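You operate a simulated robot arm through the tools that you are given. There is no shell and no other tool. Be economical: measure what you need, move in short steps, check, and stop when the job is done.

You are at the controls of a simulated two-armed robot. One attempt, no reset.

TASK
Lift the long copper tube into the green cradles and make it fast.
Fine: use both hands; swing both latches across and slide the yellow stop up to the tube.
Where things are to end (x, y in the base frame): long copper tube within 2 cm of [46, 16].

It is judged by the outcome, as a careful person would: the job done as asked, and still so three seconds after it is handed in. It fails if anything else is knocked over, pushed out of place, dropped, spilled or broken.

THE ROBOT
Two 6-joint arms with two-finger grippers on one trunk, on a base that drives. Base frame: it is fixed to the floor where the robot stands at the start and does not move with it; the origin is under the middle of the robot, x ahead of it, y to its left, z up; the surface under the hand at the start is at about z = 86. Readings come in cm, rad, newtons and seconds.
The left shoulder is at the start at [7, 17.6, 129], the right one opposite. With the tool pointing down near the work surface each hand reaches from about 46 to 78 cm from the robot's upright axis, wherever it stands, measured 20 degrees to its own side. Places, roughly: blue latch [40, 40, 100]; green cradles [50, 20, 90]; red latch [40, -10, 100]; yellow end stop [50, 70, 90]. Payload 2.45 kg a hand.
The tool frame of a hand sits at the grasp point between the pads (the TCP): z along the fingers, y along the line on which they close. The tips reach 2.6 cm beyond it. The gripper opens to 9.6 cm. The gripper's body begins 6.9 cm behind the TCP.
Orientation is that of the tool frame in the base frame, as a unit quaternion [w, x, y, z]. With the fingers straight down and closing along the base's y, the tool's x points along the base's -x, its y along +y and its z along -z.

THE INTERFACE
- The arms move only by the tool servo_tool. It takes "left_moves", "right_moves" or both (then of equal length, played together; a hand with none holds still); each is a list that holds one entry, the list of rows, each a list of 7 numbers: the turn, a rotation vector about the tool's x, y, z in units of 5 degrees (1.0 is 5 degrees), then the shift along the tool's x, y, z in units of 20 mm (1.0 is 20 mm), then the opening, from 0 (shut) to 1 (fully open). In form: [[[ax, ay, az, x, y, z, gripper], ...]]. A call has 1 to 8 rows; each row shifts and turns the commanded pose from where the row before left it, along the tool's axes as they then stand. A call with a number of a shift or a turn outside -1 to 1 is refused whole. A row lasts 0.2 s, in which the tool goes at most 5 cm and 0.15 rad; a call with a longer step from one row to the next is refused whole, and so is a gripper value outside its range. A pose out of reach is approached as far as the arm can. The call stops where the force on the tool passes 60 N (or 10 N more than at its start, if that is more) or the arm is blocked; 0.2 s more then pass. Each finger halts on what it meets, pressing with about 44 N; the grip force reading is that of the motor and also rises with nothing between the fingers. The clock runs only during rows and for 0.2 s after the last one: add rows that do not move to give the fingers time. It gives the time, the measured TCP pose, the force on the tool (base axes), the opening and the grip force at its end, in the units of the frame above (readings bear some noise), with the torque about the TCP (base axes, N m) and any sound that the robot's microphone picked up.
- Cameras (640 x 400 px; columns grow to the right, rows downward): "scene" is now at [12.11, 0.59, 159.15]; the picture's right is [0.06, -1.00, 0.00], its down [-0.72, -0.05, -0.69] and it looks along [0.69, 0.04, -0.72] (base axes); focal length 261 px, centre (320, 200). "left" rides on the left gripper at [8.2, -0.3, -9.8] in its tool frame; the picture's right is [0.04, 1.00, 0.00], its down [-0.73, 0.03, -0.68] and it looks along [-0.68, 0.03, 0.73] (tool axes); focal length 256 px, centre (320, 200). "right" rides on the right gripper at [8.2, 0.3, -9.8] in its tool frame; the picture's right is [-0.04, 1.00, 0.00], its down [-0.73, -0.03, -0.68] and it looks along [-0.68, -0.03, 0.73] (tool axes); focal length 256 px, centre (320, 200). There is no depth. A picture from a camera that has moved, and an enlarged one, comes with that camera's place and axes in the base frame and with its lens. The place of the scene camera against the robot may be out by one fixed shift of up to 1.2 cm in any direction.
- snapshot(camera): a new picture of that camera. The clock stands still meanwhile.
- move_column(by): slides the trunk up (or, below 0, down) by that many cm; the arms and the scene camera ride with it, the base frame stays. It gives what a move gives, with no picture.
- steer(legs): drives the robot by 1 to 6 legs, each [ahead, left, turn to the left] in cm, cm and rad, along the robot's own axes; the way and the turn of a leg run together, so that a leg with both is an arc; at most 150 cm and 3.142 rad a leg. The arms and the cameras ride along, it lands a little off, and it stops where it bumps. It gives what a move gives.
- turn_head(pan, tilt): turns the head with the scene camera to pan (to the left, within 1.501 rad either way) and tilt (down, from -0.506 to 1.204), counted from straight ahead of the robot. It gives what a move gives.
- close_up(camera, box): a new picture of the part [left, top, right, bottom] of that camera's present view, enlarged. The clock stands still meanwhile.
- sign_off(): hands the job in; it is judged then, once.

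Go step by step. Nothing tells you exact positions but the pictures and the camera data: compare them with the known pose of the tool, close in by small moves and look again before you grip or let go. The budget is 120 turns and 100 pictures, counting those below and the enlarged ones. Unless the task says otherwise, let go and move clear before handing in, and close with one line.

The tools are called after "Emit:" as name(argument=value, ...) on one line, values as JSON. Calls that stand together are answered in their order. servo_tool: Moves the arms, as the interface text tells. Its arguments: {"type":"object","properties":{"left_moves":{"type":"array","items":{"type":"array","items":{"type":"array","items":{"type":"number"}}}},"right_moves":{"type":"array","items":{"type":"array","items":{"type":"array","items":{"type":"number"}}}}},"required":[]} The other tools are called the same way: move_column (by) slides the trunk up or down; steer (legs) drives the base; turn_head (pan, tilt) turns the head that bears the scene camera; snapshot (camera) takes a picture; close_up (camera, box) takes an enlarged picture of a part of a camera's view; sign_off () hands the job in.

At the start:

```text
time: 0.0
left_tcp_pos: [48.49, 42.52, 130.22]
left_orientation: [0.0, -0.001, 1.0, -0.001]
left_ft_force: [0.2, 0.4, -0.3]
left_moment: [0.03, 0.02, 0.0]
left_width: 9.6
left_grasp_force: 0.0
right_tcp_pos: [65.29, -2.7, 99.88]
right_orientation: [0.0, 0.0, 1.0, 0.0]
right_ft_force: [-0.4, -0.4, 0.6]
right_moment: [0.0, -0.01, -0.01]
right_width: 9.61
right_grasp_force: 0.0
trunk travel left (down, up): [-77.5, 6.5]
robot x, y, heading: [0.14, 0.03, -0.001]
head pan, tilt: [0.063, 0.805]
```

scene: 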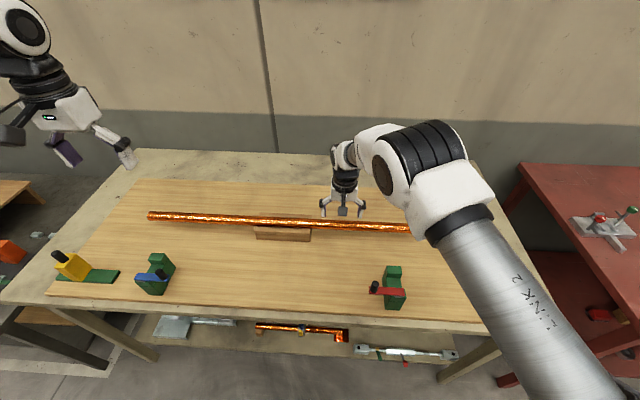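
right: 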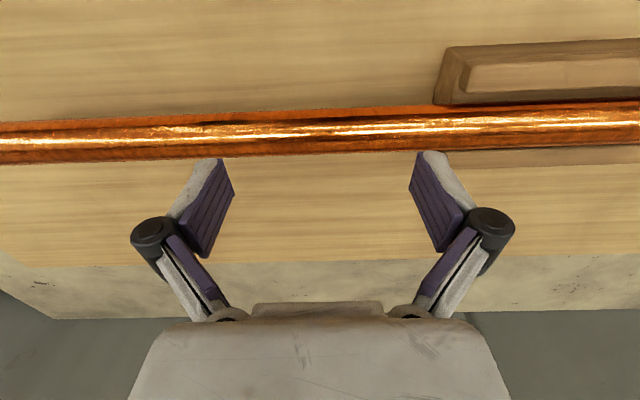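
left: 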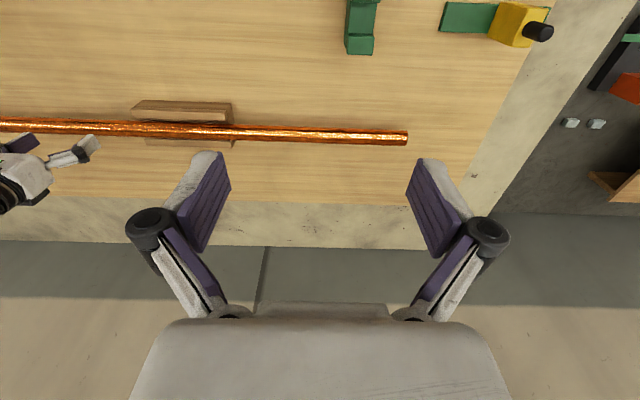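

I see the tube lying along y at about x=67 on a wooden block, with the two cradles near x=45, at y≈47 and y≈-16, and the yellow stop near y≈72. I'll look closer at the fixtures before I move.

Emit:
close_up(camera="scene", box=[40, 230, 200, 330])

Emit:
close_up(camera="scene", box=[320, 230, 480, 330])

Emit:
close_up(camera="scene", box=[130, 180, 450, 380])

```text
4.00 times, centred on (120, 280) of scene
camera zoom: at [12.11, 0.59, 159.15], right [0.06, -1.0, 0.0], down [-0.72, -0.05, -0.69], along [0.69, 0.04, -0.72], focal length 1043 px, centre (1120, -120)
```

zoom: 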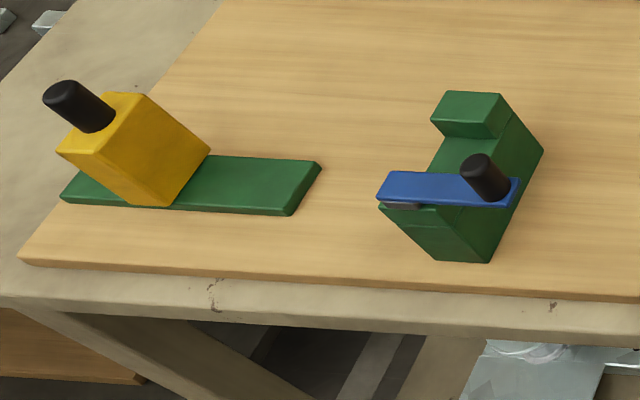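

```text
4.00 times, centred on (400, 280) of scene
camera zoom: at [12.11, 0.59, 159.15], right [0.06, -1.0, 0.0], down [-0.72, -0.05, -0.69], along [0.69, 0.04, -0.72], focal length 1043 px, centre (0, -120)
```

zoom: 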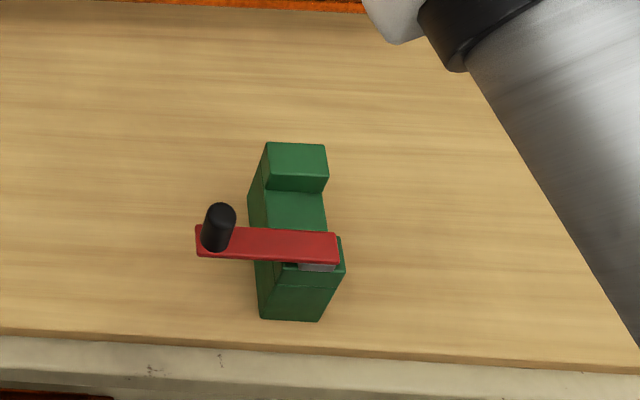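

```text
2.00 times, centred on (290, 280) of scene
camera zoom: at [12.11, 0.59, 159.15], right [0.06, -1.0, 0.0], down [-0.72, -0.05, -0.69], along [0.69, 0.04, -0.72], focal length 521 px, centre (380, 40)
```

zoom: 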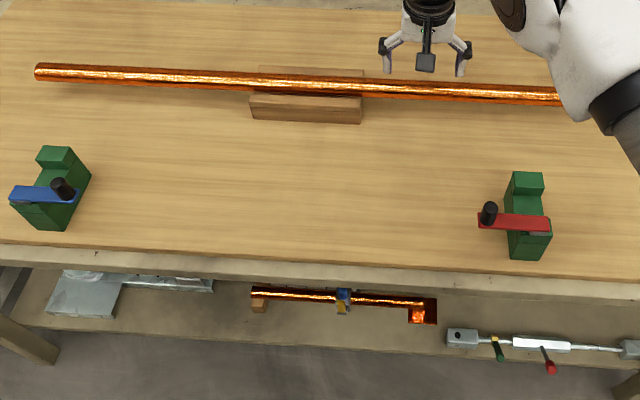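

The latches lie along y, clear of the notches, with pivots at the outer sides. I'll turn both hands 90° so the fingers close along x, with the cameras on the inward sides, and raise the right hand a little.

Emit:
servo_tool(left_moves=[[[0, 0, -1, 0, 0, 0, 1], [0, 0, -1, 0, 0, 0, 1], [0, 0, -1, 0, 0, 0, 1], [0, 0, -1, 0, 0, 0, 1], [0, 0, -1, 0, 0, 0, 1], [0, 0, -1, 0, 0, 0, 1], [0, 0, -1, 0, 0, 0, 1], [0, 0, -1, 0, 0, 0, 1]]], right_moves=[[[0, 0, 0, 0, 0, -1, 1], [0, 0, 0, 0, 0, -1, 1], [0, 0, 0, 0, 0, -1, 1], [0, 0, 1, 0, 0, -1, 1], [0, 0, 1, 0, 0, 0, 1], [0, 0, 1, 0, 0, 0, 1], [0, 0, 1, 0, 0, 0, 1], [0, 0, 1, 0, 0, 0, 1]]])

Emit:
servo_tool(left_moves=[[[0, 0, -1, 0, 0, 0, 1], [0, 0, -1, 0, 0, 0, 1], [0, 0, -1, 0, 0, 0, 1], [0, 0, -1, 0, 0, 0, 1], [0, 0, -1, 0, 0, 0, 1], [0, 0, -1, 0, 0, 0, 1], [0, 0, -1, 0, 0, 0, 1], [0, 0, -1, 0, 0, 0, 1]]], right_moves=[[[0, 0, 1, 0, 0, 0, 1], [0, 0, 1, 0, 0, 0, 1], [0, 0, 1, 0, 0, 0, 1], [0, 0, 1, 0, 0, 0, 1], [0, 0, 1, 0, 0, 0, 1], [0, 0, 1, 0, 0, 0, 1], [0, 0, 1, 0, 0, 0, 1], [0, 0, 1, 0, 0, 0, 1]]])

Emit:
servo_tool(left_moves=[[[0, 0, -1, 0, 0, 0, 1], [0, 0, -1, 0, 0, 0, 1], [0, 0, 0, 0, 0, 0, 1], [0, 0, 0, 0, 0, 0, 1], [0, 0, 0, 0, 0, 0, 1]]], right_moves=[[[0, 0, 1, 0, 0, 0, 1], [0, 0, 1, 0, 0, 0, 1], [0, 0, 1, 0, 0, 0, 1], [0, 0, 1, 0, 0, 0, 1], [0, 0, 1, 0, 0, 0, 1]]])

Emit:
snapshot(camera="scene")

Emit:
snapshot(camera="right")

Emit:
snapshot(camera="left")

```text
time: 1.8
left_tcp_pos: [48.44, 42.54, 130.19]
left_orientation: [0.001, -0.343, 0.939, 0.0]
left_ft_force: [0.5, -0.1, 0.9]
left_moment: [-0.03, 0.0, 0.0]
left_width: 9.62
left_grasp_force: 0.0
right_tcp_pos: [65.39, -2.9, 108.0]
right_orientation: [-0.001, 0.217, 0.976, 0.001]
right_ft_force: [0.8, -0.5, -0.7]
right_moment: [0.02, -0.04, 0.01]
right_width: 9.58
right_grasp_force: 0.1
trunk travel left (down, up): [-77.5, 6.5]
robot x, y, heading: [0.46, 0.23, 0.003]
head pan, tilt: [0.063, 0.805]
```

```text
time: 3.6
left_tcp_pos: [48.37, 42.62, 130.08]
left_orientation: [0.0, -0.643, 0.766, 0.0]
left_ft_force: [0.0, 0.6, -0.5]
left_moment: [0.02, 0.02, 0.02]
left_width: 9.59
left_grasp_force: 0.0
right_tcp_pos: [65.37, -2.84, 107.99]
right_orientation: [-0.001, 0.538, 0.843, 0.0]
right_ft_force: [0.5, 0.3, 0.5]
right_moment: [-0.01, -0.01, 0.0]
right_width: 9.59
right_grasp_force: 0.1
trunk travel left (down, up): [-77.5, 6.5]
robot x, y, heading: [0.13, -0.34, 0.0]
head pan, tilt: [0.063, 0.805]
```

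```text
time: 4.8
left_tcp_pos: [48.38, 42.49, 130.15]
left_orientation: [0.0, 0.707, -0.707, 0.0]
left_ft_force: [-0.3, 0.3, 0.0]
left_moment: [0.0, 0.02, 0.02]
left_width: 9.6
left_grasp_force: 0.0
right_tcp_pos: [65.33, -2.79, 107.92]
right_orientation: [-0.002, 0.708, 0.707, 0.001]
right_ft_force: [-0.3, -0.6, 0.3]
right_moment: [0.01, 0.0, -0.02]
right_width: 9.6
right_grasp_force: 0.2
trunk travel left (down, up): [-77.5, 6.5]
robot x, y, heading: [-0.33, 0.18, 0.001]
head pan, tilt: [0.063, 0.805]
```

```text
93 pictures are left
camera scene: at [12.1, 0.6, 159.15], right [0.06, -1.0, 0.0], down [-0.72, -0.05, -0.69], along [0.69, 0.04, -0.72], focal length 261 px, centre (320, 200)
```

scene: 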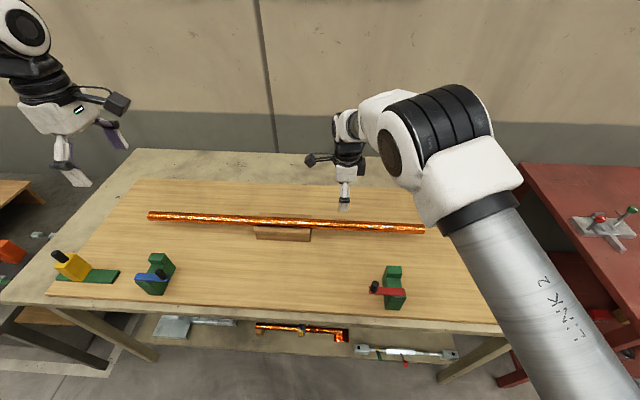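

```text
92 pictures are left
camera right: at [65.67, 5.37, 117.83], right [1.0, -0.04, 0.0], down [-0.03, -0.73, 0.68], along [-0.03, -0.68, -0.74], focal length 256 px, centre (320, 200)
```

right: 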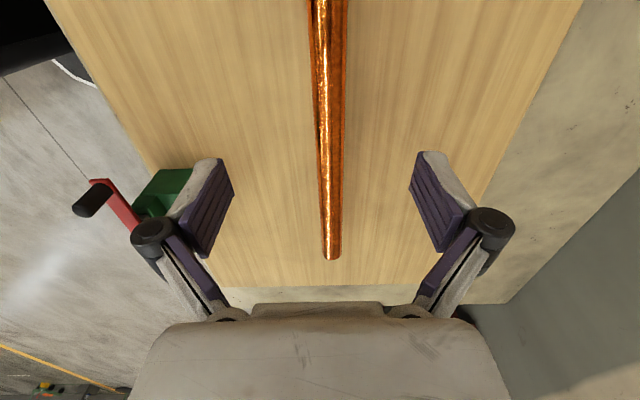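

```text
91 pictures are left
camera left: at [48.81, 34.39, 140.08], right [-1.0, -0.04, 0.0], down [-0.03, 0.73, 0.68], along [-0.03, 0.68, -0.73], focal length 256 px, centre (320, 200)
```

left: 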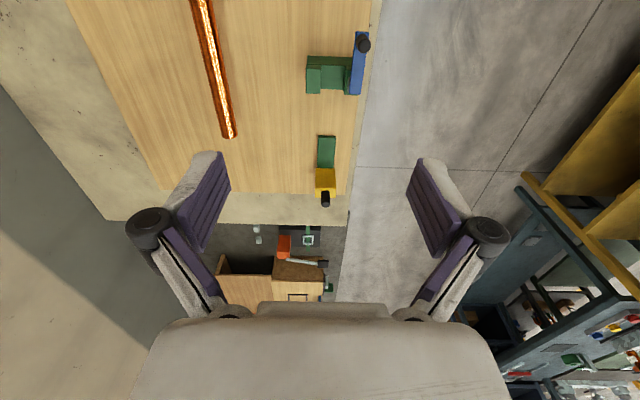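

The tube runs from about y=-31 to y=62 at x≈66.2, z≈92.3, so it mainly has to go towards me in x. I'll bring the hands above the tube at y=32 and y=-1.

Emit:
servo_tool(left_moves=[[[0, 0, 0, 0.65, -1, 1, 1], [0, 0, 0, 0.65, -1, 1, 1], [0, 0, 0, 0.65, -1, 1, 1], [0, 0, 0, 0.65, -1, 1, 1], [0, 0, 0, 0.65, -1, 1, 1], [0, 0, 0, 0.65, -1, 1, 1], [0, 0, 0, 0.65, -1, 1, 1], [0, 0, 0, 0.65, -1, 1, 1]]])

Emit:
servo_tool(left_moves=[[[0, 0, 0, 0, -0.5, 1, 1], [0, 0, 0, 0, -0.4, 1, 1], [0, 0, 0, 0, 0, 1, 1], [0, 0, 0, 0, 0, 1, 1], [0, 0, 0, 0, 0, 0, 1], [0, 0, 0, 0, 0, 0, 1]]], right_moves=[[[0, 0, 0, 0.5, 0.2, 0.5, 1], [0, 0, 0, 0.4, 0.25, 0.4, 1], [0, 0, 0, 0, 0, 0, 1], [0, 0, 0, 0, 0, 0, 1], [0, 0, 0, 0, 0, 0, 1], [0, 0, 0, 0, 0, 0, 1]]])

Emit:
snapshot(camera="left")

Emit:
snapshot(camera="right")

Emit:
snapshot(camera="scene")

```text
time: 6.6
left_tcp_pos: [64.68, 32.08, 114.11]
left_orientation: [0.0, -0.707, 0.707, 0.001]
left_ft_force: [0.0, -0.3, 0.0]
left_moment: [0.0, -0.03, 0.03]
left_width: 9.6
left_grasp_force: 0.1
right_tcp_pos: [65.39, -2.88, 107.86]
right_orientation: [-0.002, 0.707, 0.707, 0.001]
right_ft_force: [-0.4, 1.2, -0.2]
right_moment: [-0.02, 0.01, 0.03]
right_width: 9.6
right_grasp_force: 0.1
trunk travel left (down, up): [-77.5, 6.5]
robot x, y, heading: [-0.17, -0.0, -0.0]
head pan, tilt: [0.063, 0.805]
```

```text
time: 8.0
left_tcp_pos: [66.13, 32.2, 106.35]
left_orientation: [0.0, -0.707, 0.708, 0.0]
left_ft_force: [-0.1, -0.1, 0.0]
left_moment: [-0.01, 0.01, 0.02]
left_width: 9.61
left_grasp_force: 0.0
right_tcp_pos: [66.69, -1.56, 106.19]
right_orientation: [-0.001, 0.707, 0.707, 0.0]
right_ft_force: [0.7, -0.5, 0.7]
right_moment: [-0.02, 0.01, 0.03]
right_width: 9.6
right_grasp_force: 0.0
right hand out of reach, approached as far as the arm can: row 1
trunk travel left (down, up): [-77.5, 6.5]
robot x, y, heading: [-0.12, -0.04, -0.002]
head pan, tilt: [0.063, 0.805]
```

```text
90 pictures are left
camera left: at [66.58, 24.03, 116.22], right [-1.0, -0.04, 0.0], down [-0.03, 0.73, 0.68], along [-0.03, 0.68, -0.73], focal length 256 px, centre (320, 200)
```

left: 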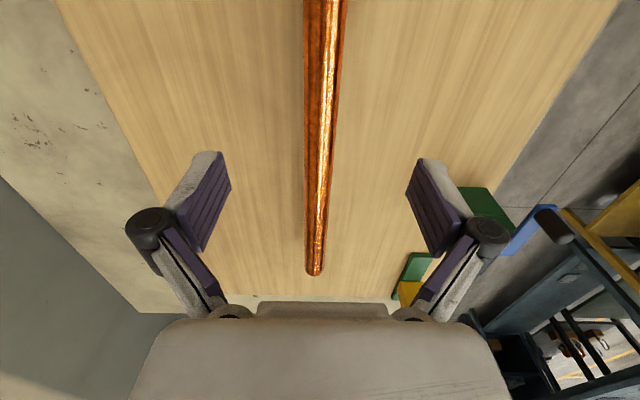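

```text
89 pictures are left
camera right: at [67.0, 6.65, 116.13], right [1.0, -0.04, 0.0], down [-0.03, -0.73, 0.68], along [-0.03, -0.68, -0.73], focal length 256 px, centre (320, 200)
```

right: 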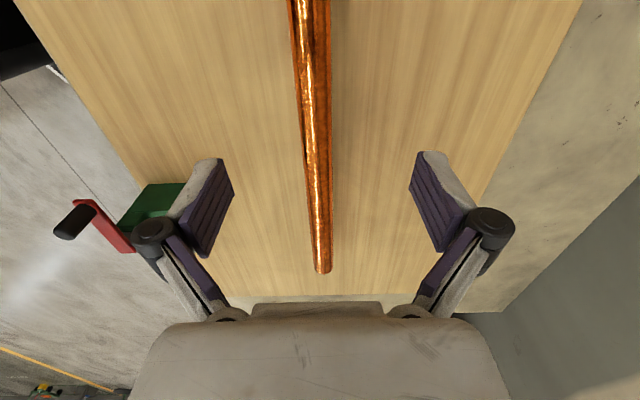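

```text
88 pictures are left
camera scene: at [12.02, 0.58, 159.16], right [0.06, -1.0, 0.0], down [-0.72, -0.05, -0.69], along [0.69, 0.04, -0.72], focal length 261 px, centre (320, 200)
```

scene: 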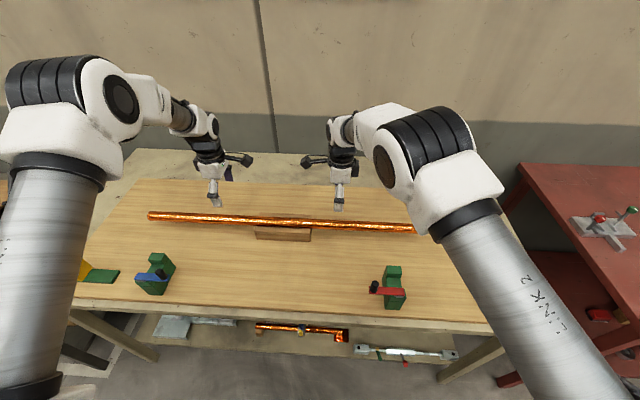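

The tube is centred between the fingers of both hands. The right hand is near its reach limit, so I'll lower the trunk, which takes the hands down towards the tube.

Emit:
move_column(by=-11)

Emit:
servo_tool(left_moves=[[[0, 0, 0, 0, 0, 0, 1], [0, 0, 0, 0, 0, 0, 1]]], right_moves=[[[0, 0, 0, 0, -0.2, 0, 1], [0, 0, 0, 0, 0, 0, 1]]])

Emit:
snapshot(camera="left")

Emit:
snapshot(camera="right")

Emit:
snapshot(camera="scene")

```text
time: 9.4
left_tcp_pos: [66.06, 32.16, 95.32]
left_orientation: [0.0, -0.707, 0.707, 0.0]
left_ft_force: [-0.5, 0.3, 0.2]
left_moment: [-0.02, 0.0, 0.0]
left_width: 9.59
left_grasp_force: 0.0
right_tcp_pos: [66.62, -1.52, 95.23]
right_orientation: [-0.001, 0.707, 0.707, 0.001]
right_ft_force: [0.3, 0.1, 0.4]
right_moment: [0.02, -0.03, -0.04]
right_width: 9.61
right_grasp_force: 0.1
trunk travel left (down, up): [-66.5, 17.5]
robot x, y, heading: [0.1, -0.1, -0.002]
head pan, tilt: [0.063, 0.805]
```

```text
time: 10.0
left_tcp_pos: [66.24, 32.13, 95.37]
left_orientation: [0.0, -0.706, 0.708, 0.0]
left_ft_force: [0.2, -0.4, 0.0]
left_moment: [0.02, 0.03, -0.03]
left_width: 9.58
left_grasp_force: 0.0
right_tcp_pos: [66.54, -1.88, 95.16]
right_orientation: [-0.001, 0.707, 0.707, -0.001]
right_ft_force: [0.3, 0.4, -0.4]
right_moment: [0.0, -0.02, -0.03]
right_width: 9.6
right_grasp_force: 0.0
trunk travel left (down, up): [-66.5, 17.5]
robot x, y, heading: [0.24, 0.04, 0.001]
head pan, tilt: [0.063, 0.805]
```

```text
87 pictures are left
camera left: at [66.63, 24.03, 105.19], right [-1.0, -0.04, 0.0], down [-0.03, 0.73, 0.68], along [-0.03, 0.68, -0.73], focal length 256 px, centre (320, 200)
```

left: 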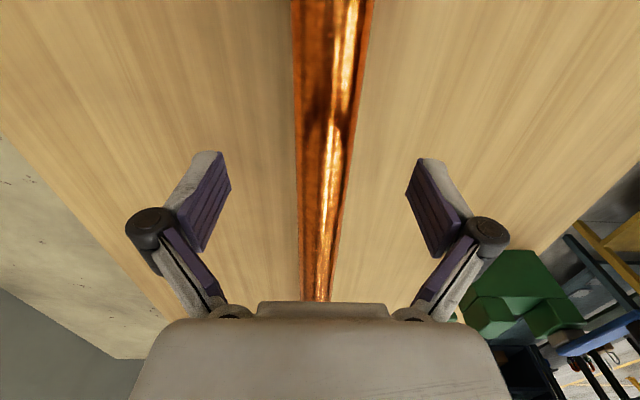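

```text
86 pictures are left
camera right: at [66.77, 6.42, 105.08], right [1.0, -0.04, 0.0], down [-0.03, -0.73, 0.68], along [-0.03, -0.68, -0.74], focal length 256 px, centre (320, 200)
```

right: 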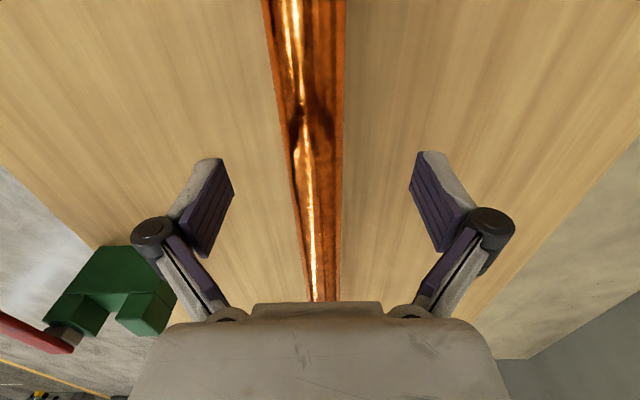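

```text
85 pictures are left
camera scene: at [12.1, 0.59, 148.16], right [0.06, -1.0, 0.0], down [-0.72, -0.05, -0.69], along [0.69, 0.04, -0.72], focal length 261 px, centre (320, 200)
```

scene: 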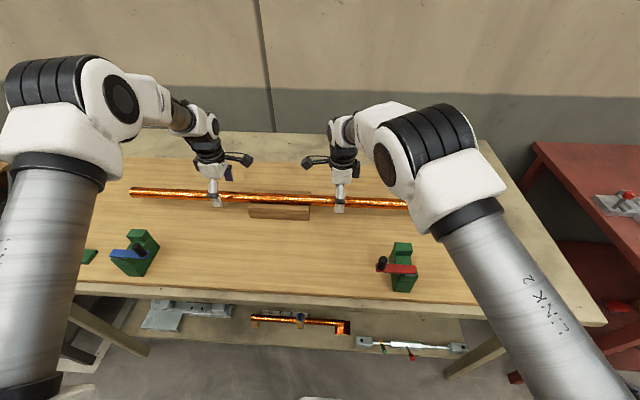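

The tube's centre is at x≈66.05 and z≈92.6. I'll lower both hands to it and then close.

Emit:
servo_tool(left_moves=[[[0, 0, 0, 0, 0.1, 0.5, 1], [0, 0, 0, 0, 0, 0.5, 1], [0, 0, 0, 0, 0, 0.3, 1], [0, 0, 0, 0, 0, 0, 1]]], right_moves=[[[0, 0, 0, 0, -0.2, 0.5, 1], [0, 0, 0, 0, 0, 0.5, 1], [0, 0, 0, 0, 0, 0.3, 1], [0, 0, 0, 0, 0, 0, 1]]])

Emit:
snapshot(camera="right")

Emit:
close_up(camera="scene", box=[180, 140, 380, 265])

```text
time: 11.0
left_tcp_pos: [66.17, 32.28, 92.67]
left_orientation: [0.0, -0.707, 0.707, 0.0]
left_ft_force: [-0.5, 0.0, 0.3]
left_moment: [0.0, -0.03, -0.01]
left_width: 9.6
left_grasp_force: 0.0
right_tcp_pos: [66.08, -1.78, 92.64]
right_orientation: [0.0, 0.707, 0.707, 0.001]
right_ft_force: [-0.2, 0.2, 0.2]
right_moment: [0.0, 0.02, -0.01]
right_width: 9.59
right_grasp_force: 0.0
right hand out of reach, approached as far as the arm can: row 1
trunk travel left (down, up): [-66.5, 17.5]
robot x, y, heading: [0.03, -0.05, 0.002]
head pan, tilt: [0.063, 0.805]
```

```text
84 pictures are left
camera right: at [66.52, 6.29, 102.5], right [1.0, -0.04, 0.0], down [-0.03, -0.73, 0.68], along [-0.03, -0.68, -0.73], focal length 256 px, centre (320, 200)
```

right: 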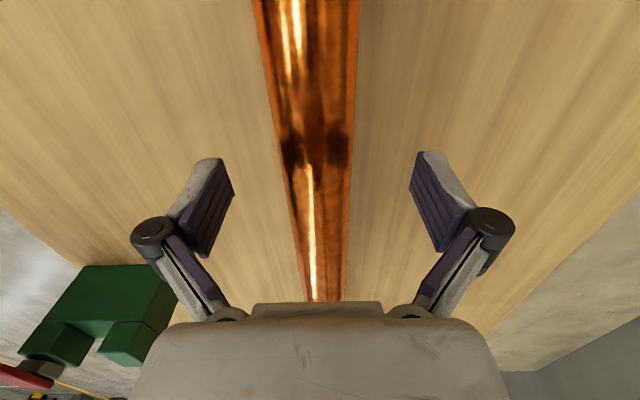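

```text
3.20 times, centred on (280, 202) of scene
camera zoom: at [12.09, 0.59, 148.16], right [0.06, -1.0, 0.0], down [-0.72, -0.05, -0.69], along [0.69, 0.04, -0.72], focal length 834 px, centre (448, 192)
```

zoom: 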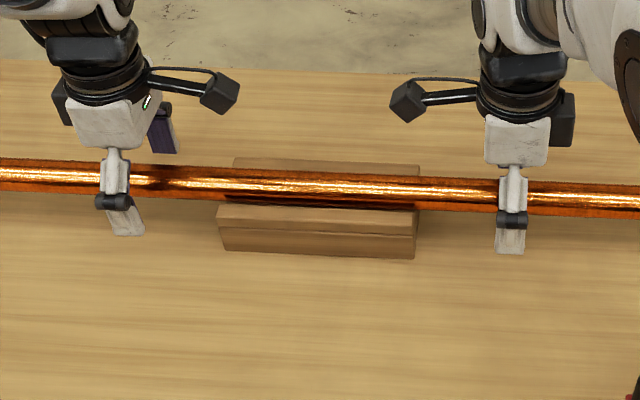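

The fingers straddle the tube on both sides. I'll close both grippers now.

Emit:
servo_tool(left_moves=[[[0, 0, 0, 0, 0, 0, 0.5], [0, 0, 0, 0, 0, 0, 0], [0, 0, 0, 0, 0, 0, 0], [0, 0, 0, 0, 0, 0, 0]]], right_moves=[[[0, 0, 0, 0, 0, 0, 0.5], [0, 0, 0, 0, 0, 0, 0], [0, 0, 0, 0, 0, 0, 0], [0, 0, 0, 0, 0, 0, 0]]])

Emit:
snapshot(camera="left")

Emit:
snapshot(camera="right")

```text
time: 12.0
left_tcp_pos: [66.19, 32.14, 92.81]
left_orientation: [-0.001, 0.708, -0.706, 0.0]
left_ft_force: [7.2, 1.8, 0.2]
left_moment: [-0.35, -0.11, 1.17]
left_width: 3.0
left_grasp_force: 44.5
right_tcp_pos: [66.06, -1.83, 92.65]
right_orientation: [-0.001, 0.706, 0.709, -0.001]
right_ft_force: [-6.5, -1.0, 7.3]
right_moment: [-0.24, 0.04, 1.2]
right_width: 2.99
right_grasp_force: 44.1
trunk travel left (down, up): [-66.5, 17.5]
robot x, y, heading: [-0.05, -0.08, -0.003]
head pan, tilt: [0.063, 0.805]
```

```text
82 pictures are left
camera left: at [66.46, 24.06, 102.58], right [-1.0, -0.04, 0.0], down [-0.03, 0.73, 0.68], along [-0.03, 0.68, -0.73], focal length 256 px, centre (320, 200)
```

left: 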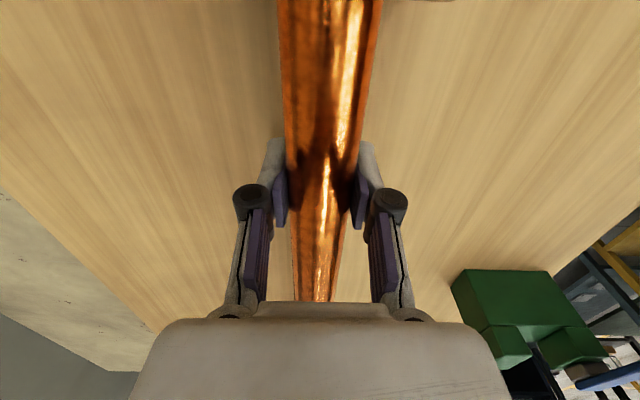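

```text
81 pictures are left
camera right: at [66.47, 6.29, 102.55], right [1.0, -0.04, 0.0], down [-0.03, -0.73, 0.68], along [-0.03, -0.68, -0.73], focal length 256 px, centre (320, 200)
```

right: 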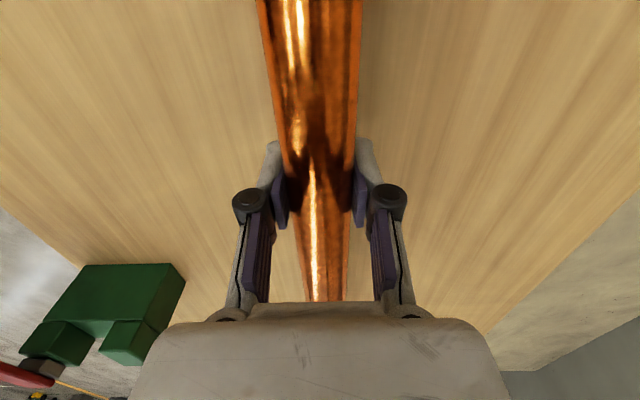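

Both hands hold the 3.0 cm tube. I'll raise it evenly with the trunk.

Emit:
move_column(by=13)

Emit:
snapshot(camera="scene")

Emit:
snapshot(camera="left")

Emit:
snapshot(camera="right")

```text
time: 13.6
left_tcp_pos: [66.39, 32.31, 105.46]
left_orientation: [-0.001, -0.707, 0.707, 0.002]
left_ft_force: [6.8, 1.6, -9.4]
left_moment: [-0.24, 0.01, 1.04]
left_width: 3.02
left_grasp_force: 43.8
right_tcp_pos: [66.43, -1.81, 105.41]
right_orientation: [-0.002, 0.707, 0.707, -0.001]
right_ft_force: [-5.8, -1.1, -11.4]
right_moment: [-0.31, 0.0, 1.1]
right_width: 2.97
right_grasp_force: 44.3
trunk travel left (down, up): [-79.5, 4.5]
robot x, y, heading: [0.25, -0.13, 0.005]
head pan, tilt: [0.063, 0.805]
```

```text
80 pictures are left
camera scene: at [12.57, 0.7, 161.1], right [0.06, -1.0, 0.0], down [-0.72, -0.05, -0.69], along [0.69, 0.04, -0.72], focal length 261 px, centre (320, 200)
```

scene: 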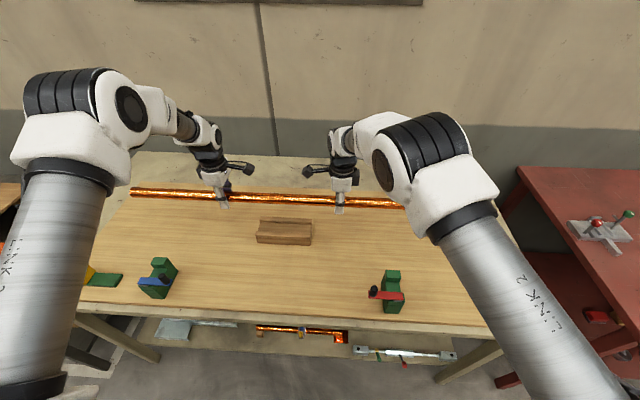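

```text
79 pictures are left
camera left: at [66.8, 24.13, 115.28], right [-1.0, -0.04, 0.0], down [-0.03, 0.73, 0.68], along [-0.03, 0.68, -0.73], focal length 256 px, centre (320, 200)
```

left: 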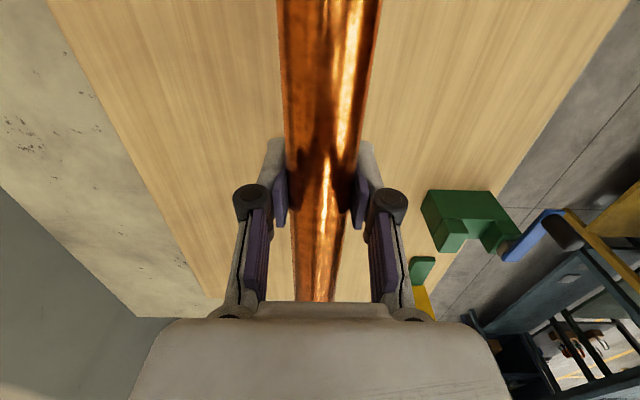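

```text
78 pictures are left
camera right: at [66.84, 6.36, 115.25], right [1.0, -0.04, 0.0], down [-0.03, -0.73, 0.68], along [-0.03, -0.68, -0.73], focal length 256 px, centre (320, 200)
```

right: 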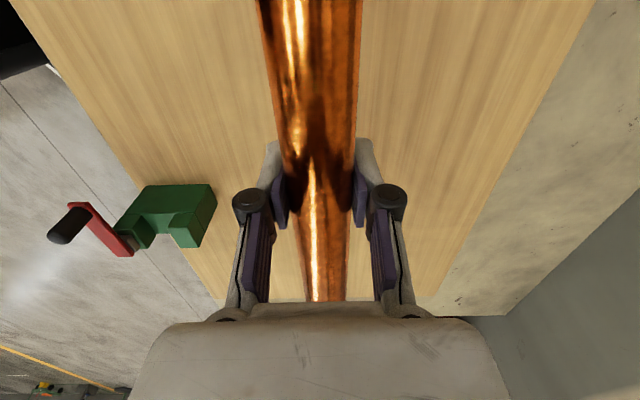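

The tube is up and level at z≈105.4. I'll carry it 12 cm towards me and measure the cradles again.

Emit:
servo_tool(left_moves=[[[0, 0, 0, 0, 0.75, 0, 0], [0, 0, 0, 0, 0.75, 0, 0], [0, 0, 0, 0, 0.75, 0, 0], [0, 0, 0, 0, 0.75, 0, 0], [0, 0, 0, 0, 0.75, 0, 0], [0, 0, 0, 0, 0.75, 0, 0], [0, 0, 0, 0, 0.75, 0, 0], [0, 0, 0, 0, 0.75, 0, 0]]], right_moves=[[[0, 0, 0, 0, -0.75, 0, 0], [0, 0, 0, 0, -0.75, 0, 0], [0, 0, 0, 0, -0.75, 0, 0], [0, 0, 0, 0, -0.75, 0, 0], [0, 0, 0, 0, -0.75, 0, 0], [0, 0, 0, 0, -0.75, 0, 0], [0, 0, 0, 0, -0.75, 0, 0], [0, 0, 0, 0, -0.75, 0, 0]]])

Emit:
snapshot(camera="scene")

Emit:
snapshot(camera="left")

Emit:
snapshot(camera="right")

```text
time: 15.4
left_tcp_pos: [54.28, 32.12, 105.62]
left_orientation: [0.0, 0.707, -0.707, 0.002]
left_ft_force: [9.0, -34.8, -9.5]
left_moment: [-0.79, -0.22, 1.18]
left_width: 3.3
left_grasp_force: 44.7
right_tcp_pos: [58.4, -8.21, 104.5]
right_orientation: [-0.012, 0.711, 0.703, -0.004]
right_ft_force: [-10.3, 35.1, -11.7]
right_moment: [-0.32, 0.01, 1.22]
right_width: 3.34
right_grasp_force: 43.9
right hand out of reach, approached as far as the arm can: row 1, 2, 3, 4, 5, 6, 7, 8
trunk travel left (down, up): [-79.5, 4.5]
robot x, y, heading: [0.22, -0.31, 0.001]
head pan, tilt: [0.063, 0.805]
```

```text
77 pictures are left
camera scene: at [12.28, 0.64, 161.13], right [0.06, -1.0, 0.0], down [-0.72, -0.05, -0.69], along [0.69, 0.04, -0.72], focal length 261 px, centre (320, 200)
```

scene: 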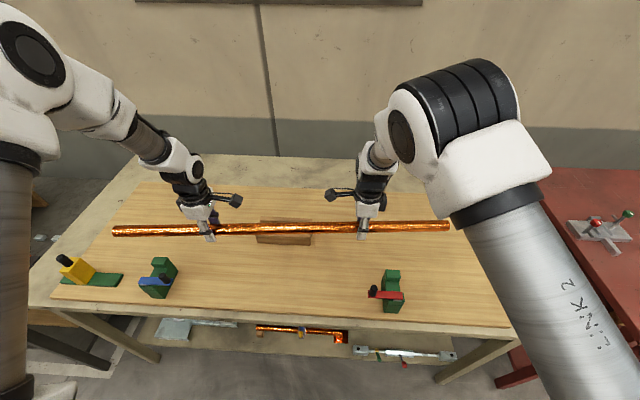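

```text
76 pictures are left
camera left: at [54.66, 24.1, 115.54], right [-1.0, -0.04, 0.0], down [-0.03, 0.73, 0.68], along [-0.03, 0.68, -0.73], focal length 256 px, centre (320, 200)
```

left: 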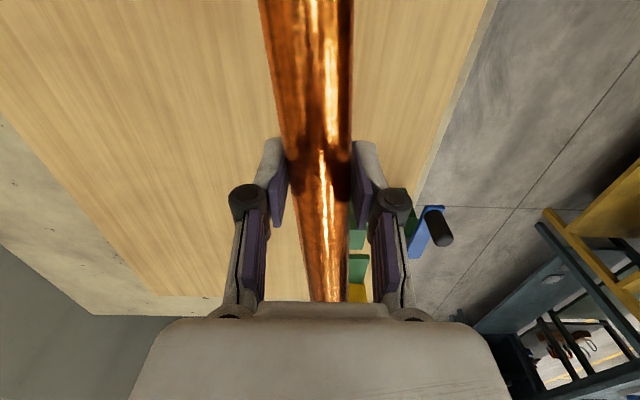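

```text
75 pictures are left
camera right: at [59.12, -0.07, 114.42], right [1.0, -0.05, -0.02], down [-0.02, -0.74, 0.67], along [-0.05, -0.67, -0.74], focal length 256 px, centre (320, 200)
```

right: 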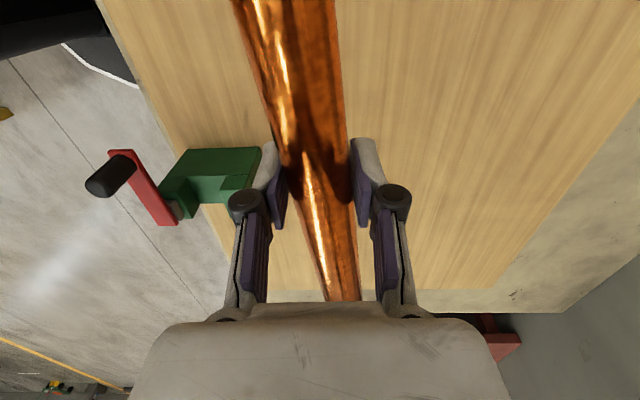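

The right arm couldn't follow in this direction: it drifted to (58.4, -8.2), and the tube is yawed. I'll stop here and see with a still row how the command behaves before going back.

Emit:
servo_tool(left_moves=[[[0, 0, 0, 0, 0, 0, 0]]], right_moves=[[[0, 0, 0, 0, 0, 0, 0]]])

```text
time: 15.8
left_tcp_pos: [54.34, 32.23, 105.68]
left_orientation: [0.002, 0.707, -0.707, 0.0]
left_ft_force: [9.0, -25.1, -6.6]
left_moment: [-1.15, -0.26, 1.28]
left_width: 3.33
left_grasp_force: 44.2
right_tcp_pos: [58.74, -8.27, 104.64]
right_orientation: [-0.01, 0.712, 0.702, -0.003]
right_ft_force: [-9.6, 26.5, -14.1]
right_moment: [-0.76, 0.0, 1.3]
right_width: 3.34
right_grasp_force: 43.8
trunk travel left (down, up): [-79.5, 4.5]
robot x, y, heading: [0.12, 0.1, -0.001]
head pan, tilt: [0.063, 0.805]
```

Commands start from the actual pose, so I can recover. I'll bring the left hand back to the same x as the right so the tube is square again, then carry it by driving the base.

Emit:
servo_tool(left_moves=[[[0, 0, 0, 0, -0.5, 0, 0], [0, 0, 0, 0, -0.5, 0, 0], [0, 0, 0, 0, -0.5, 0, 0], [0, 0, 0, 0, -0.5, 0, 0], [0, 0, 0, 0, -0.15, 0, 0], [0, 0, 0, 0, 0, 0, 0]]])

Emit:
snapshot(camera="scene")

Emit:
snapshot(camera="right")

Emit:
snapshot(camera="left")

```text
time: 17.2
left_tcp_pos: [58.65, 32.19, 105.68]
left_orientation: [0.002, 0.707, -0.707, 0.0]
left_ft_force: [4.8, 2.0, -5.0]
left_moment: [-1.15, -0.03, 1.02]
left_width: 3.05
left_grasp_force: 44.2
right_tcp_pos: [58.9, -8.17, 105.06]
right_orientation: [-0.008, 0.713, 0.702, 0.0]
right_ft_force: [-5.8, -1.8, -15.4]
right_moment: [-1.24, -0.02, 1.13]
right_width: 3.08
right_grasp_force: 44.1
trunk travel left (down, up): [-79.5, 4.5]
robot x, y, heading: [0.08, -0.04, -0.003]
head pan, tilt: [0.063, 0.805]
```

```text
74 pictures are left
camera scene: at [12.4, 0.67, 161.12], right [0.06, -1.0, 0.0], down [-0.72, -0.05, -0.69], along [0.69, 0.04, -0.72], focal length 261 px, centre (320, 200)
```

scene: 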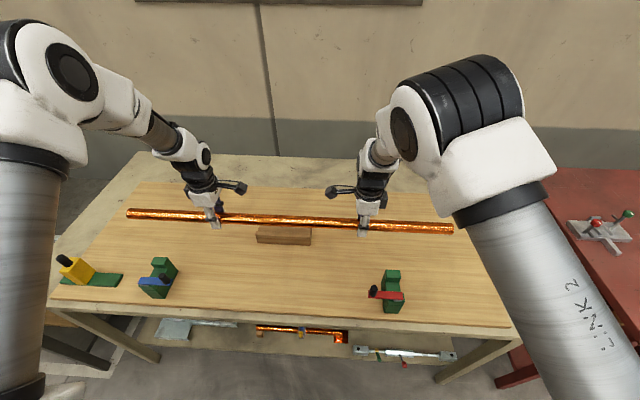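

```text
73 pictures are left
camera right: at [59.49, -0.16, 115.06], right [1.0, -0.06, -0.01], down [-0.03, -0.74, 0.67], along [-0.05, -0.67, -0.74], focal length 256 px, centre (320, 200)
```

right: 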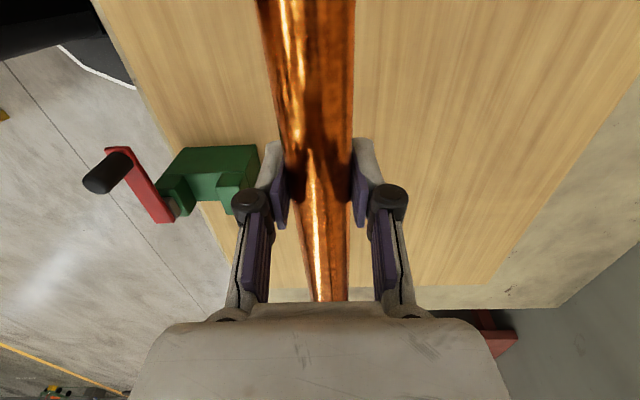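

```text
72 pictures are left
camera left: at [58.99, 24.09, 115.5], right [-1.0, -0.04, 0.0], down [-0.03, 0.73, 0.68], along [-0.03, 0.68, -0.73], focal length 256 px, centre (320, 200)
```

left: 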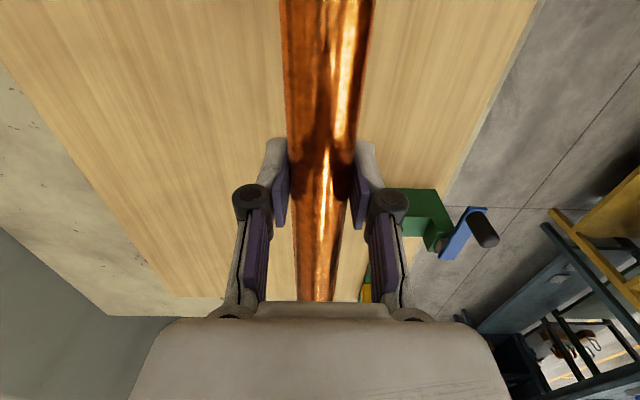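

The tube is square again and the forces are small. Now I'll take close-ups of both cradles from the hand cameras to find the notch position.

Emit:
close_up(camera="right", box=[80, 130, 272, 250])

Emit:
close_up(camera="left", box=[360, 180, 520, 280])

Emit:
close_up(camera="scene", box=[120, 245, 200, 305])

Emit:
close_up(camera="scene", box=[350, 260, 430, 320])

```text
3.33 times, centred on (176, 190) of right
camera zoom: at [59.49, -0.16, 115.06], right [1.0, -0.06, -0.01], down [-0.03, -0.74, 0.67], along [-0.05, -0.67, -0.74], focal length 853 px, centre (800, 233)
```

zoom: 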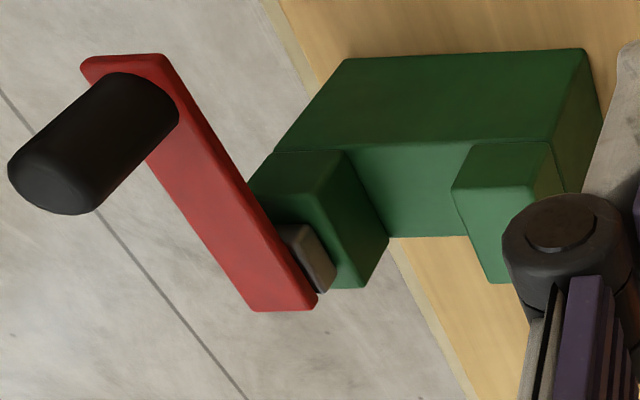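

```text
4.00 times, centred on (440, 230) of left
camera zoom: at [58.99, 24.09, 115.5], right [-1.0, -0.04, 0.0], down [-0.03, 0.73, 0.68], along [-0.03, 0.68, -0.73], focal length 1024 px, centre (-160, 80)
```

zoom: 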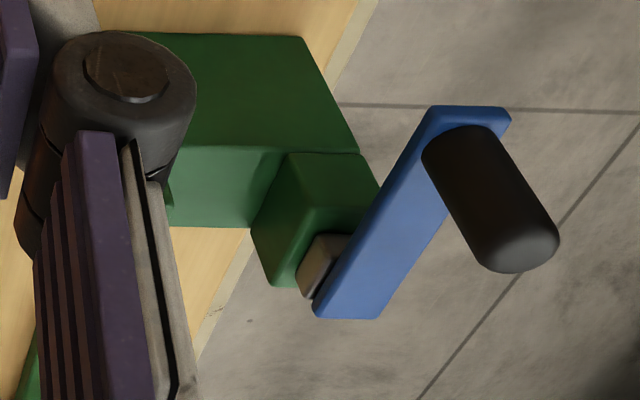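

```text
6.67 times, centred on (160, 275) of scene
camera zoom: at [12.4, 0.67, 161.12], right [0.06, -1.0, 0.0], down [-0.72, -0.05, -0.69], along [0.69, 0.04, -0.72], focal length 1738 px, centre (1387, -300)
```

zoom: 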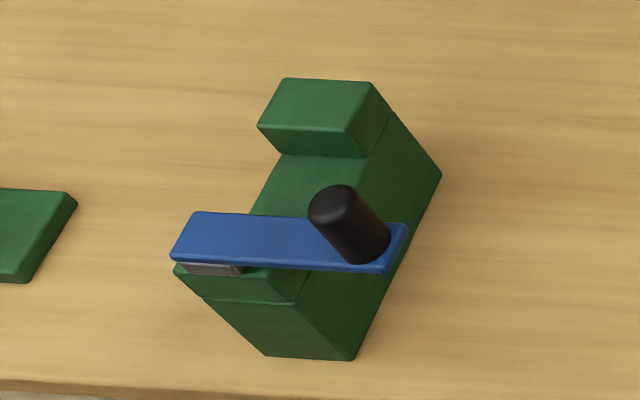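

```text
6.67 times, centred on (390, 290) of scene
camera zoom: at [12.4, 0.67, 161.12], right [0.06, -1.0, 0.0], down [-0.72, -0.05, -0.69], along [0.69, 0.04, -0.72], focal length 1738 px, centre (-147, -400)
```

zoom: 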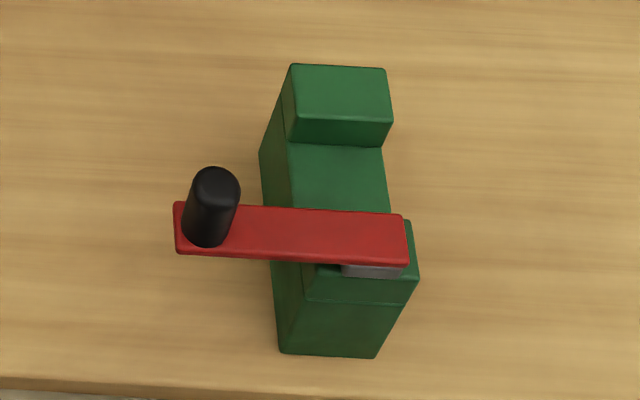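

From the hand cameras, the notches run from x≈43.05 to 47.5 (centre 45.3), with the floor at z≈92.3. The cradles are centred at y≈50.3 and -18.2, and the tube's centre is now at y≈12.7. I'll back the base up 13.3 cm and shift it 3.3 cm left while holding the tube.

Emit:
steer(legs=[[-13.3, 3.3, 0]])

Emit:
snapshot(camera="scene")

Emit:
snapshot(camera="right")

Emit:
snapshot(camera="left")

```text
time: 18.5
left_tcp_pos: [45.38, 35.37, 105.57]
left_orientation: [-0.002, -0.706, 0.708, 0.002]
left_ft_force: [7.1, -4.4, -8.6]
left_moment: [-0.66, -0.09, 1.2]
left_width: 3.04
left_grasp_force: 44.0
right_tcp_pos: [45.95, -4.94, 105.07]
right_orientation: [-0.009, 0.713, 0.701, 0.002]
right_ft_force: [-5.7, 4.3, -14.1]
right_moment: [-0.48, 0.12, 1.17]
right_width: 3.08
right_grasp_force: 44.7
trunk travel left (down, up): [-79.5, 4.5]
robot x, y, heading: [-12.91, 3.57, -0.005]
head pan, tilt: [0.063, 0.805]
```

```text
67 pictures are left
camera scene: at [-0.59, 3.84, 161.09], right [0.06, -1.0, 0.0], down [-0.72, -0.04, -0.69], along [0.69, 0.04, -0.72], focal length 261 px, centre (320, 200)
```

scene: 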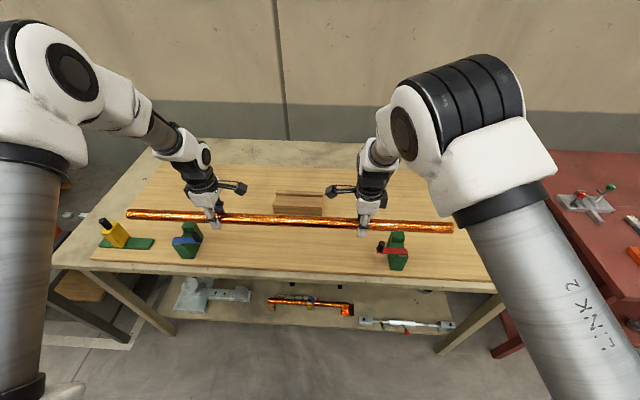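

```text
66 pictures are left
camera right: at [46.46, 2.98, 115.02], right [1.0, -0.06, -0.01], down [-0.04, -0.74, 0.67], along [-0.05, -0.67, -0.74], focal length 256 px, centre (320, 200)
```

right: 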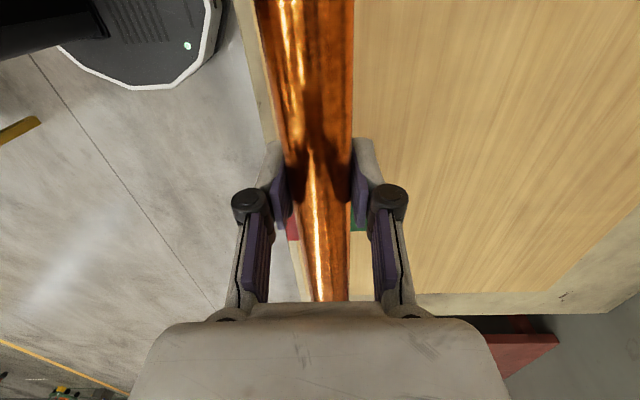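

```text
65 pictures are left
camera left: at [45.88, 27.23, 115.33], right [-1.0, -0.04, 0.0], down [-0.03, 0.73, 0.68], along [-0.03, 0.68, -0.73], focal length 256 px, centre (320, 200)
```

left: 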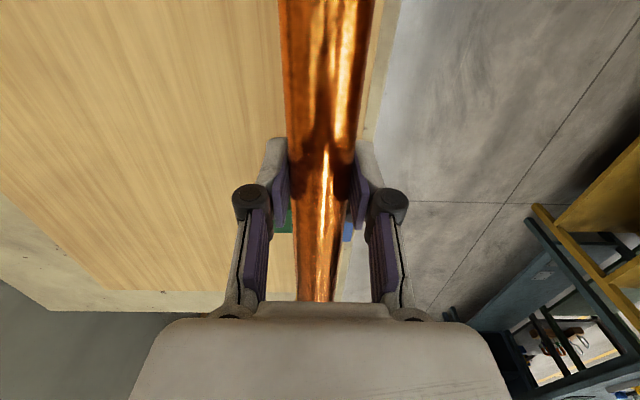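

The tube is above the notches, centred near y≈15.7. The right side sits about 0.6 cm further out in x, so I'll nudge the right hand in a little and level the left.

Emit:
servo_tool(left_moves=[[[0, 0, 0, 0, 0, 0.12, 0], [0, 0, 0, 0, 0, 0, 0]]], right_moves=[[[0, 0, 0, 0, -0.28, 0, 0], [0, 0, 0, 0, 0, 0, 0]]])

Emit:
servo_tool(left_moves=[[[0, 0, 0, 0, 0, 0, 0]]], right_moves=[[[0, 0, 0, 0, 0, 0, 0]]])

```text
time: 19.1
left_tcp_pos: [45.3, 35.26, 105.2]
left_orientation: [-0.002, -0.707, 0.707, 0.002]
left_ft_force: [-0.4, -39.3, -10.4]
left_moment: [-0.47, 0.05, -1.05]
left_width: 3.06
left_grasp_force: 44.4
right_tcp_pos: [45.17, -5.27, 104.65]
right_orientation: [-0.013, 0.716, 0.697, 0.001]
right_ft_force: [-0.7, 39.0, -11.7]
right_moment: [0.02, -0.01, 1.09]
right_width: 3.09
right_grasp_force: 43.7
trunk travel left (down, up): [-79.5, 4.5]
robot x, y, heading: [-13.7, 3.45, 0.0]
head pan, tilt: [0.063, 0.805]
```

```text
time: 19.5
left_tcp_pos: [45.33, 35.31, 105.27]
left_orientation: [-0.001, -0.706, 0.708, 0.001]
left_ft_force: [0.0, -38.5, -9.6]
left_moment: [-0.64, 0.02, -1.08]
left_width: 3.05
left_grasp_force: 44.2
right_tcp_pos: [44.91, -5.41, 104.91]
right_orientation: [-0.012, 0.716, 0.698, 0.001]
right_ft_force: [-0.2, 37.5, -10.7]
right_moment: [-0.11, -0.07, 1.1]
right_width: 3.09
right_grasp_force: 44.2
trunk travel left (down, up): [-79.5, 4.5]
robot x, y, heading: [-13.47, 3.4, -0.004]
head pan, tilt: [0.063, 0.805]
```

Both sides are now at x≈45.1–45.3, but the hands are pulling along the tube. I'll ease the left hand inward to relax that, then lower to just above the ridges.

Emit:
servo_tool(left_moves=[[[0, 0, 0, 0.2, 0, 0, 0], [0, 0, 0, 0, 0, 0, 0]]])

Emit:
move_column(by=-7.5)

Emit:
snapshot(camera="scene")

Emit:
close_up(camera="scene", box=[340, 170, 460, 260])

Emit:
close_up(camera="scene", box=[140, 170, 260, 260])

```text
time: 20.1
left_tcp_pos: [45.4, 35.2, 105.25]
left_orientation: [-0.001, -0.706, 0.708, 0.001]
left_ft_force: [0.5, 38.4, -10.0]
left_moment: [0.03, -0.01, -1.09]
left_width: 3.02
left_grasp_force: 44.0
right_tcp_pos: [45.1, -5.47, 105.06]
right_orientation: [-0.011, 0.715, 0.699, 0.0]
right_ft_force: [-0.8, -39.4, -11.8]
right_moment: [-0.31, 0.03, 1.14]
right_width: 3.12
right_grasp_force: 43.8
trunk travel left (down, up): [-79.5, 4.5]
robot x, y, heading: [-13.4, 3.12, -0.002]
head pan, tilt: [0.063, 0.805]
```

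```text
time: 21.2
left_tcp_pos: [45.21, 35.05, 97.84]
left_orientation: [0.0, -0.707, 0.708, 0.001]
left_ft_force: [1.4, 27.0, -7.8]
left_moment: [0.01, 0.01, -0.87]
left_width: 3.01
left_grasp_force: 43.7
right_tcp_pos: [45.23, -5.38, 97.78]
right_orientation: [-0.01, 0.717, 0.697, 0.004]
right_ft_force: [-1.0, -27.8, -13.0]
right_moment: [-0.9, 0.02, 1.22]
right_width: 3.07
right_grasp_force: 43.8
trunk travel left (down, up): [-72.0, 12.0]
robot x, y, heading: [-13.07, 3.4, 0.001]
head pan, tilt: [0.063, 0.805]
```

```text
64 pictures are left
camera scene: at [-0.9, 3.89, 153.63], right [0.06, -1.0, 0.0], down [-0.72, -0.04, -0.69], along [0.69, 0.04, -0.72], focal length 261 px, centre (320, 200)
```

scene: 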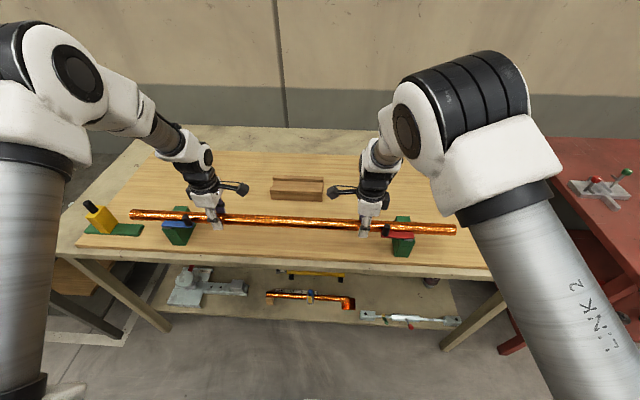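

```text
4.44 times, centred on (400, 215) of scene
camera zoom: at [-0.9, 3.89, 153.63], right [0.06, -1.0, 0.0], down [-0.72, -0.04, -0.69], along [0.69, 0.04, -0.72], focal length 1158 px, centre (-36, 133)
```

zoom: 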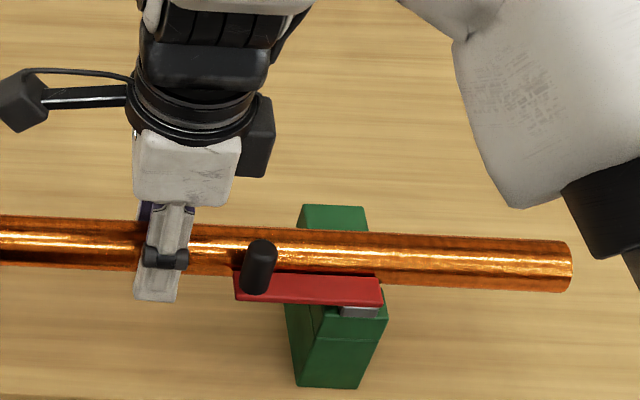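

```text
4.44 times, centred on (200, 215) of scene
camera zoom: at [-0.9, 3.89, 153.63], right [0.06, -1.0, 0.0], down [-0.72, -0.04, -0.69], along [0.69, 0.04, -0.72], focal length 1158 px, centre (853, 133)
```

zoom: 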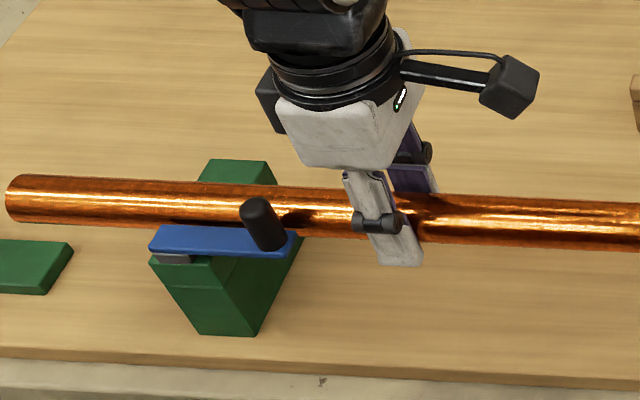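

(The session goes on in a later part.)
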